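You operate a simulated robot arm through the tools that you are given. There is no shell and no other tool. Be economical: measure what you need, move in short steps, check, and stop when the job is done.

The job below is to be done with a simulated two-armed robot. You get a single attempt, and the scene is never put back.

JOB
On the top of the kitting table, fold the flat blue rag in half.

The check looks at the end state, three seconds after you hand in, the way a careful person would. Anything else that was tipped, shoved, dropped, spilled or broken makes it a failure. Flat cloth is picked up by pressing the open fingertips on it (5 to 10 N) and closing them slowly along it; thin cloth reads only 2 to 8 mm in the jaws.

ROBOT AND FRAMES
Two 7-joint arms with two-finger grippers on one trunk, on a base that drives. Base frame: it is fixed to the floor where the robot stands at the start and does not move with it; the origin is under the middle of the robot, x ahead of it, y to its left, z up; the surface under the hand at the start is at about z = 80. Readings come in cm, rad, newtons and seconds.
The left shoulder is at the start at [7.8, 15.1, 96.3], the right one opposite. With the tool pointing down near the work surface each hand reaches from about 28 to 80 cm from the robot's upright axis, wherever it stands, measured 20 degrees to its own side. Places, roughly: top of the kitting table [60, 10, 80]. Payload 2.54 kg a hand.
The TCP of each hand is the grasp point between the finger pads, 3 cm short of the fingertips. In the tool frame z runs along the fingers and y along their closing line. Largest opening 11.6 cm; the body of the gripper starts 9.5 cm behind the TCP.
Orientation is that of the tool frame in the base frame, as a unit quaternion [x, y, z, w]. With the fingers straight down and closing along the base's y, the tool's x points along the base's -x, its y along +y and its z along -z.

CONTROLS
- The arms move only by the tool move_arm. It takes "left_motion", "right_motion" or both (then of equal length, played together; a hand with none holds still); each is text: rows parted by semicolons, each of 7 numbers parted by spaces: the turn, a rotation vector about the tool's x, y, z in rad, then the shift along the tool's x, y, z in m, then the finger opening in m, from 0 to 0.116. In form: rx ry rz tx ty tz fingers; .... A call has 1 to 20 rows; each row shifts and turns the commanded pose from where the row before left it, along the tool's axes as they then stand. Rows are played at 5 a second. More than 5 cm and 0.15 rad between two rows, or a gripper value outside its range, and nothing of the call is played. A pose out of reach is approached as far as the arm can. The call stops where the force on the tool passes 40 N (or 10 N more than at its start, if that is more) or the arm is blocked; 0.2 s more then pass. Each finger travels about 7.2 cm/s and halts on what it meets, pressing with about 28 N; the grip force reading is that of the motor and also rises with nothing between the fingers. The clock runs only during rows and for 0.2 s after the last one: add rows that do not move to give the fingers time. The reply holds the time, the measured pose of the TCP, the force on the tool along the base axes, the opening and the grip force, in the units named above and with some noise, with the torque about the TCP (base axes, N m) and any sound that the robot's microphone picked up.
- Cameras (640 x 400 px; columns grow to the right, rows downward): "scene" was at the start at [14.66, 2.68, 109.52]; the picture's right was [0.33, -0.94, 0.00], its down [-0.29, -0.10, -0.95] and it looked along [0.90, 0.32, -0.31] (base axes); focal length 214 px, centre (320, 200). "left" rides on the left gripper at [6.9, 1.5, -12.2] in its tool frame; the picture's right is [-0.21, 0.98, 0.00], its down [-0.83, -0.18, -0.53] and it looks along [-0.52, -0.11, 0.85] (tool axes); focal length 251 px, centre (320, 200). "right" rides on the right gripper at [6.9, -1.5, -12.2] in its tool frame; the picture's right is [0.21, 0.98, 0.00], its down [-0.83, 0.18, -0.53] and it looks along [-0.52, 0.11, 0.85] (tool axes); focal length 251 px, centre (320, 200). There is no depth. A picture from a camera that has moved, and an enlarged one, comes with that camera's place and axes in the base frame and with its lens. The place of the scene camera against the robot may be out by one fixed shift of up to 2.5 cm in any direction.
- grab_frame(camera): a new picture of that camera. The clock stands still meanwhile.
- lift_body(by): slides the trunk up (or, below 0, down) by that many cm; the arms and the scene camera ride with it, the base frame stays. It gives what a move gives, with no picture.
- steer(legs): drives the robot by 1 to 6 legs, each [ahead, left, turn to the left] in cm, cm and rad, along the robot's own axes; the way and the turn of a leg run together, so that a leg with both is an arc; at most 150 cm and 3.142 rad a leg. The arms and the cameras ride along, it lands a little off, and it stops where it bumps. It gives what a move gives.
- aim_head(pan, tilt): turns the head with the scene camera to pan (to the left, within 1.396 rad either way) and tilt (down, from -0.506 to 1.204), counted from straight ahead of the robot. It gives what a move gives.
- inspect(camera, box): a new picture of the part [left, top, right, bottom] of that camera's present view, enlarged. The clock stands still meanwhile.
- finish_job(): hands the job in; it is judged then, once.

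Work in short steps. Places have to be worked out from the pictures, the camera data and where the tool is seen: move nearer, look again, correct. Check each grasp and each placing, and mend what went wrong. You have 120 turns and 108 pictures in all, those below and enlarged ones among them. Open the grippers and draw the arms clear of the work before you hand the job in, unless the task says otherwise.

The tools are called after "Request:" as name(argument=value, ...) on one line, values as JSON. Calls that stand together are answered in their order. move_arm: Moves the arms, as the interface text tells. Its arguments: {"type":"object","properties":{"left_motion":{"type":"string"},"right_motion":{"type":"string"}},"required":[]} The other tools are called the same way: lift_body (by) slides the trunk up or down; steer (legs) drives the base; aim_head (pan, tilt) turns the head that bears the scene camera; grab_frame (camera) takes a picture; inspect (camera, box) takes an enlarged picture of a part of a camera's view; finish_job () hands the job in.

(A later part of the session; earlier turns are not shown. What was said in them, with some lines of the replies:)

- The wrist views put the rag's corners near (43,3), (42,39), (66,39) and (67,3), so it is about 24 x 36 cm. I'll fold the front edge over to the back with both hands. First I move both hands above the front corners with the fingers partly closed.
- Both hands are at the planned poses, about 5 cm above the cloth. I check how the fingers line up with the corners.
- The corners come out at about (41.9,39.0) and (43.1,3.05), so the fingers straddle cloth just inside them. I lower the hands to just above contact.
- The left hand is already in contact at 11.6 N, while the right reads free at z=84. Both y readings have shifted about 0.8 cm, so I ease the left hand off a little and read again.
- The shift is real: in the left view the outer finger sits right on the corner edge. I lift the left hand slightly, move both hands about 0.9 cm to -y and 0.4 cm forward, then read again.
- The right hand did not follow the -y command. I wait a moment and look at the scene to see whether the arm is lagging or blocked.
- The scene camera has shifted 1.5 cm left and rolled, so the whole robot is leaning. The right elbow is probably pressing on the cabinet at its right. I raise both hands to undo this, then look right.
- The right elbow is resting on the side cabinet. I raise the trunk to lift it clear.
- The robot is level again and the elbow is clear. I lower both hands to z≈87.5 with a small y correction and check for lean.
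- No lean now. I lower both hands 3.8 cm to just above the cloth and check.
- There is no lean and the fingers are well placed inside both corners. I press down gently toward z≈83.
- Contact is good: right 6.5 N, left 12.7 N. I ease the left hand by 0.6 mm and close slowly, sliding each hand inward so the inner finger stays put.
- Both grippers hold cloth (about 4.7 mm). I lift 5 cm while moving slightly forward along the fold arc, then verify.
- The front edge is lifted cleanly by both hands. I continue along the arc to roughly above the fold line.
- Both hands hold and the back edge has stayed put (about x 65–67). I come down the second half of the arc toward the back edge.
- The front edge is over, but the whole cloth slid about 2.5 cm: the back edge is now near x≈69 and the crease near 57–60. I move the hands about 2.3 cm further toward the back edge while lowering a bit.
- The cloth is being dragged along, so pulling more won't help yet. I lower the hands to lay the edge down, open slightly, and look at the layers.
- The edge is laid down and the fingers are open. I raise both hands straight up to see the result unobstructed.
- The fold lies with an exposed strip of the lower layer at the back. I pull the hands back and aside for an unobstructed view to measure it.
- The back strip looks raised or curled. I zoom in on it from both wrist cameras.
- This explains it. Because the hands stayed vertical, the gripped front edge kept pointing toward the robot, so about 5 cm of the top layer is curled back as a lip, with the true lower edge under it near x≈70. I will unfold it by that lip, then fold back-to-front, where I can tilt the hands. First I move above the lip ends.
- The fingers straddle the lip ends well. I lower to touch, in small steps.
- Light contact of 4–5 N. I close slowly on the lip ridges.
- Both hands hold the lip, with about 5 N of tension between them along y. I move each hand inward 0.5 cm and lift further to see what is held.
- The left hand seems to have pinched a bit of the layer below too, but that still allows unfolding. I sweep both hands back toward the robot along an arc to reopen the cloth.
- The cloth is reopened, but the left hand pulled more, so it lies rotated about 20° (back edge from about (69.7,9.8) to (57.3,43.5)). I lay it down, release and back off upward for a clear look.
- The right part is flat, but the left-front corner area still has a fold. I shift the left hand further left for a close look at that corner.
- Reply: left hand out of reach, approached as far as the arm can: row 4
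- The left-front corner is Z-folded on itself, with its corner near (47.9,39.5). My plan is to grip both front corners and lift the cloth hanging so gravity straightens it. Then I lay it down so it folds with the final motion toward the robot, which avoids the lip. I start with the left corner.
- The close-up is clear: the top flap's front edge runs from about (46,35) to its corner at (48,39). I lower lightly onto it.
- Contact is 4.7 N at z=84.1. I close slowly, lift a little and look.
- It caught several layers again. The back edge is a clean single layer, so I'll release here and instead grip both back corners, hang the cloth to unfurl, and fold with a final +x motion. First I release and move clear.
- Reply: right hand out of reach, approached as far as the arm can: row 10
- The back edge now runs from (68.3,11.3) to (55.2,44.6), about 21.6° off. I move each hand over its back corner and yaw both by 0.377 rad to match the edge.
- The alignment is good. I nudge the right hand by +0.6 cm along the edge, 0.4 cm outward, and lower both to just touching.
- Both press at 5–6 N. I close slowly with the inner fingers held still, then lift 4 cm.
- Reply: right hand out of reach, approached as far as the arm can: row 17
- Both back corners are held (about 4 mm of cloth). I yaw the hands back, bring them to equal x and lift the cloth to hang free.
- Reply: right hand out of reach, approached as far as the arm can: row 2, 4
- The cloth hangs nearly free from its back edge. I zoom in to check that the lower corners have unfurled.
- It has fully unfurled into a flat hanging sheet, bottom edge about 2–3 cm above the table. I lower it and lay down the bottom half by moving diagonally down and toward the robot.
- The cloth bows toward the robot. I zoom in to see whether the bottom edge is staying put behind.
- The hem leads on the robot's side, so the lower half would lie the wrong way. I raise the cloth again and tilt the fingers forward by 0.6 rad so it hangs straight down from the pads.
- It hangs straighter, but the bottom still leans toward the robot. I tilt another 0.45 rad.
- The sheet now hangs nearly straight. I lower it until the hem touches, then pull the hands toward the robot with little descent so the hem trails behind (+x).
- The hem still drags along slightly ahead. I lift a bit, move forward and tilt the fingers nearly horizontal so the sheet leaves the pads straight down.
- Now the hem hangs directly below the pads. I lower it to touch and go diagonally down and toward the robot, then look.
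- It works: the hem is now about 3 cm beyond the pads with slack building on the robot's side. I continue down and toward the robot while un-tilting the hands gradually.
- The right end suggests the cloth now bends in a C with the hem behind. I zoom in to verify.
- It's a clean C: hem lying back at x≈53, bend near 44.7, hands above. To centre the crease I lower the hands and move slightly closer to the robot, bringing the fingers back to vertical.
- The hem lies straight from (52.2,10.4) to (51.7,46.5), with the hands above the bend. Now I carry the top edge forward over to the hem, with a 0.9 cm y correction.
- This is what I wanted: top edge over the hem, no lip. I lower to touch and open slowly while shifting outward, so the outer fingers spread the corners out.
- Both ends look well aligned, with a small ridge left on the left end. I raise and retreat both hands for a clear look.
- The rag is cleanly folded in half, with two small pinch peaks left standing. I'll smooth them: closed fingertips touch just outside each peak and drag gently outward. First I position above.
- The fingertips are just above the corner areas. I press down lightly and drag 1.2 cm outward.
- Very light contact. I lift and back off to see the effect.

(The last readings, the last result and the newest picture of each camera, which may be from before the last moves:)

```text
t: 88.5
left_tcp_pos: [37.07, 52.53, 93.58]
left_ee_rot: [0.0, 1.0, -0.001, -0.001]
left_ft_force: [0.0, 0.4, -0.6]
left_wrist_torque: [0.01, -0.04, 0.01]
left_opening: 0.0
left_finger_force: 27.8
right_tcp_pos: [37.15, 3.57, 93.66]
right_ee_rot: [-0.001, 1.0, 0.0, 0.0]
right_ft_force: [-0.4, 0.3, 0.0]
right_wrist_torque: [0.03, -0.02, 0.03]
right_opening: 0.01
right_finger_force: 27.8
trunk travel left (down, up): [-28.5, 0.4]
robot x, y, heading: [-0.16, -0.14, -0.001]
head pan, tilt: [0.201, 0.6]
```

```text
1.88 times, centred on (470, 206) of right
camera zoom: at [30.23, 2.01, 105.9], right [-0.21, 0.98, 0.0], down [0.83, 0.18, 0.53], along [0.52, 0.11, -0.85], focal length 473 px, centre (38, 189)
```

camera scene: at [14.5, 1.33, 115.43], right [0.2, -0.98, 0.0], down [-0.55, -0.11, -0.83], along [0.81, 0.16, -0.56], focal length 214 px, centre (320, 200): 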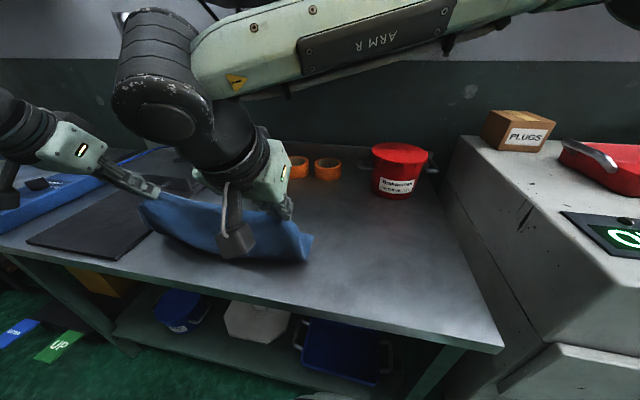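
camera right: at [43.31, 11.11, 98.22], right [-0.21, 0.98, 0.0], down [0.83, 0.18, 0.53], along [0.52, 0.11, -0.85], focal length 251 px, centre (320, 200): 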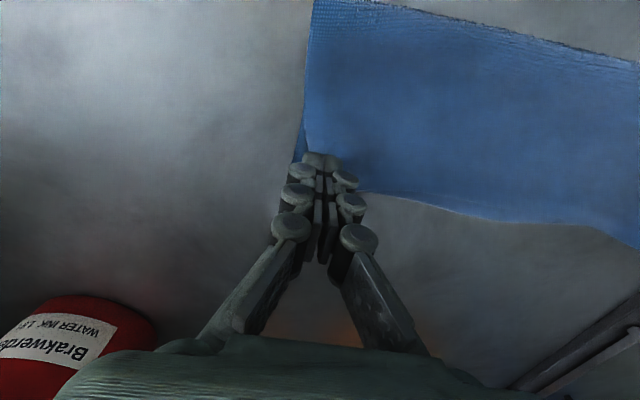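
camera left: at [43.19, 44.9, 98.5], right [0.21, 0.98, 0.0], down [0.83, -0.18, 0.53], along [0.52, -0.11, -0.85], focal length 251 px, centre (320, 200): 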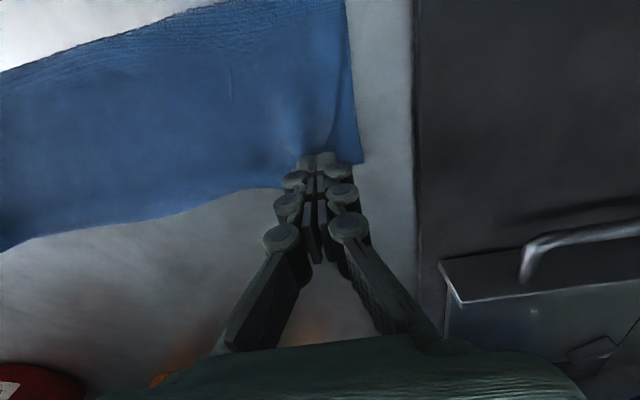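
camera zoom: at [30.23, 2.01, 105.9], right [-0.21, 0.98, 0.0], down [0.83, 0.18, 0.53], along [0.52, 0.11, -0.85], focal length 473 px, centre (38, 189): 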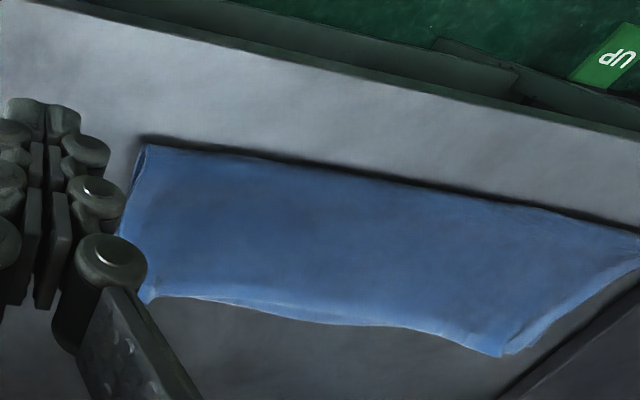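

The fold is flat and aligned. I open the grippers, draw the arms up and back, and check the whole scene.

Request:
move_arm(left_motion="0 0 0 0 0 -0.03 0.03; 0 0 0 0.01 0 -0.03 0.06; 0 0 0 0 0 -0.03 0.08; 0 0 0 0 0 0 0.08", right_motion="0 0 0 0 0 -0.03 0.03; 0 0 0 0.01 0 -0.03 0.06; 0 0 0 0 0 -0.03 0.08; 0 0 0 0 0 0 0.08")

Request:
grab_frame(camera="scene")

Request:
aim_head(pan=-0.7, tilt=0.4)

Request:
grab_frame(camera="scene")

```text
t: 89.5
left_tcp_pos: [35.96, 52.53, 102.64]
left_ee_rot: [0.0, 1.0, 0.0, 0.0]
left_ft_force: [-1.4, 0.8, 0.7]
left_wrist_torque: [-0.01, 0.04, -0.01]
left_opening: 8.04
left_finger_force: 0.1
right_tcp_pos: [36.31, 3.7, 102.79]
right_ee_rot: [0.0, 1.0, 0.0, 0.0]
right_ft_force: [-0.3, -1.0, -0.2]
right_wrist_torque: [-0.04, -0.01, 0.02]
right_opening: 7.99
right_finger_force: 0.0
trunk travel left (down, up): [-28.5, 0.4]
robot x, y, heading: [-0.17, -0.01, -0.001]
head pan, tilt: [0.201, 0.6]
```

```text
10 pictures are left
camera scene: at [14.52, 1.33, 115.43], right [0.2, -0.98, 0.0], down [-0.55, -0.11, -0.83], along [0.81, 0.16, -0.56], focal length 214 px, centre (320, 200)
```

scene: 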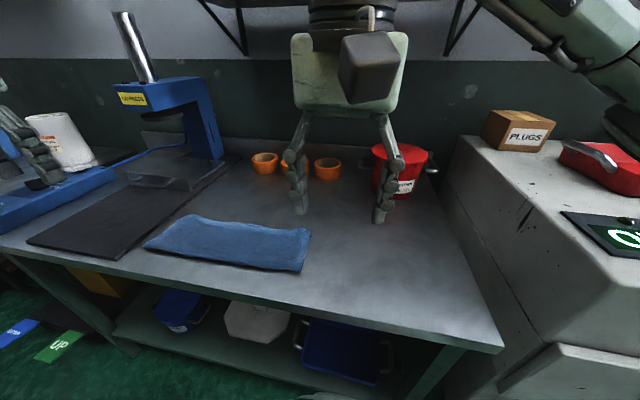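

```text
t: 90.7
left_tcp_pos: [36.07, 52.57, 102.54]
left_ee_rot: [0.0, 1.0, 0.0, 0.0]
left_ft_force: [-0.2, -0.4, 0.3]
left_wrist_torque: [0.02, 0.0, 0.02]
left_opening: 7.98
left_finger_force: 0.0
right_tcp_pos: [36.47, 3.65, 102.63]
right_ee_rot: [-0.001, 1.0, 0.0, 0.0]
right_ft_force: [-0.5, -0.8, 0.1]
right_wrist_torque: [0.01, 0.0, 0.0]
right_opening: 7.99
right_finger_force: 0.1
trunk travel left (down, up): [-28.5, 0.4]
robot x, y, heading: [-0.18, -0.1, -0.0]
head pan, tilt: [-0.7, 0.4]
```

```text
9 pictures are left
camera scene: at [12.95, -6.39, 117.25], right [-0.64, -0.77, 0.0], down [-0.3, 0.25, -0.92], along [0.7, -0.59, -0.39], focal length 214 px, centre (320, 200)
```

scene: 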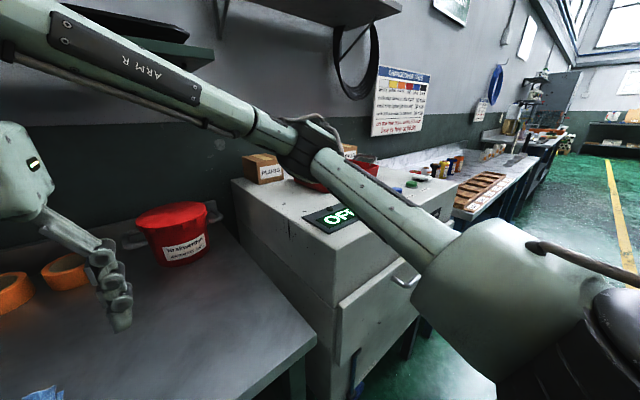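

The rag is folded in half and flat, everything else stands as before, and the arms are clear with open grippers. I hand the job in.

Request:
finish_job()

```text
The job is handed in.
```

The blue rag is folded in half and lies flat on the kitting table, but it took two tries and isn't where it started. In the last pictures the layers line up at the right end and are very slightly off at the left. The grippers are open and the arms are clear.

- **First try:** the top edge curled back on itself, so I unfolded the rag, hung it from its back edge to straighten it, and folded it again.
- **Position:** the folded rag now sits closer to the front edge of the table.
- **Cabinet contact:** early on, the right elbow pressed on the side cabinet and tilted the robot slightly. I raised the trunk to clear it, and the last pictures show nothing moved, tipped or spilled.
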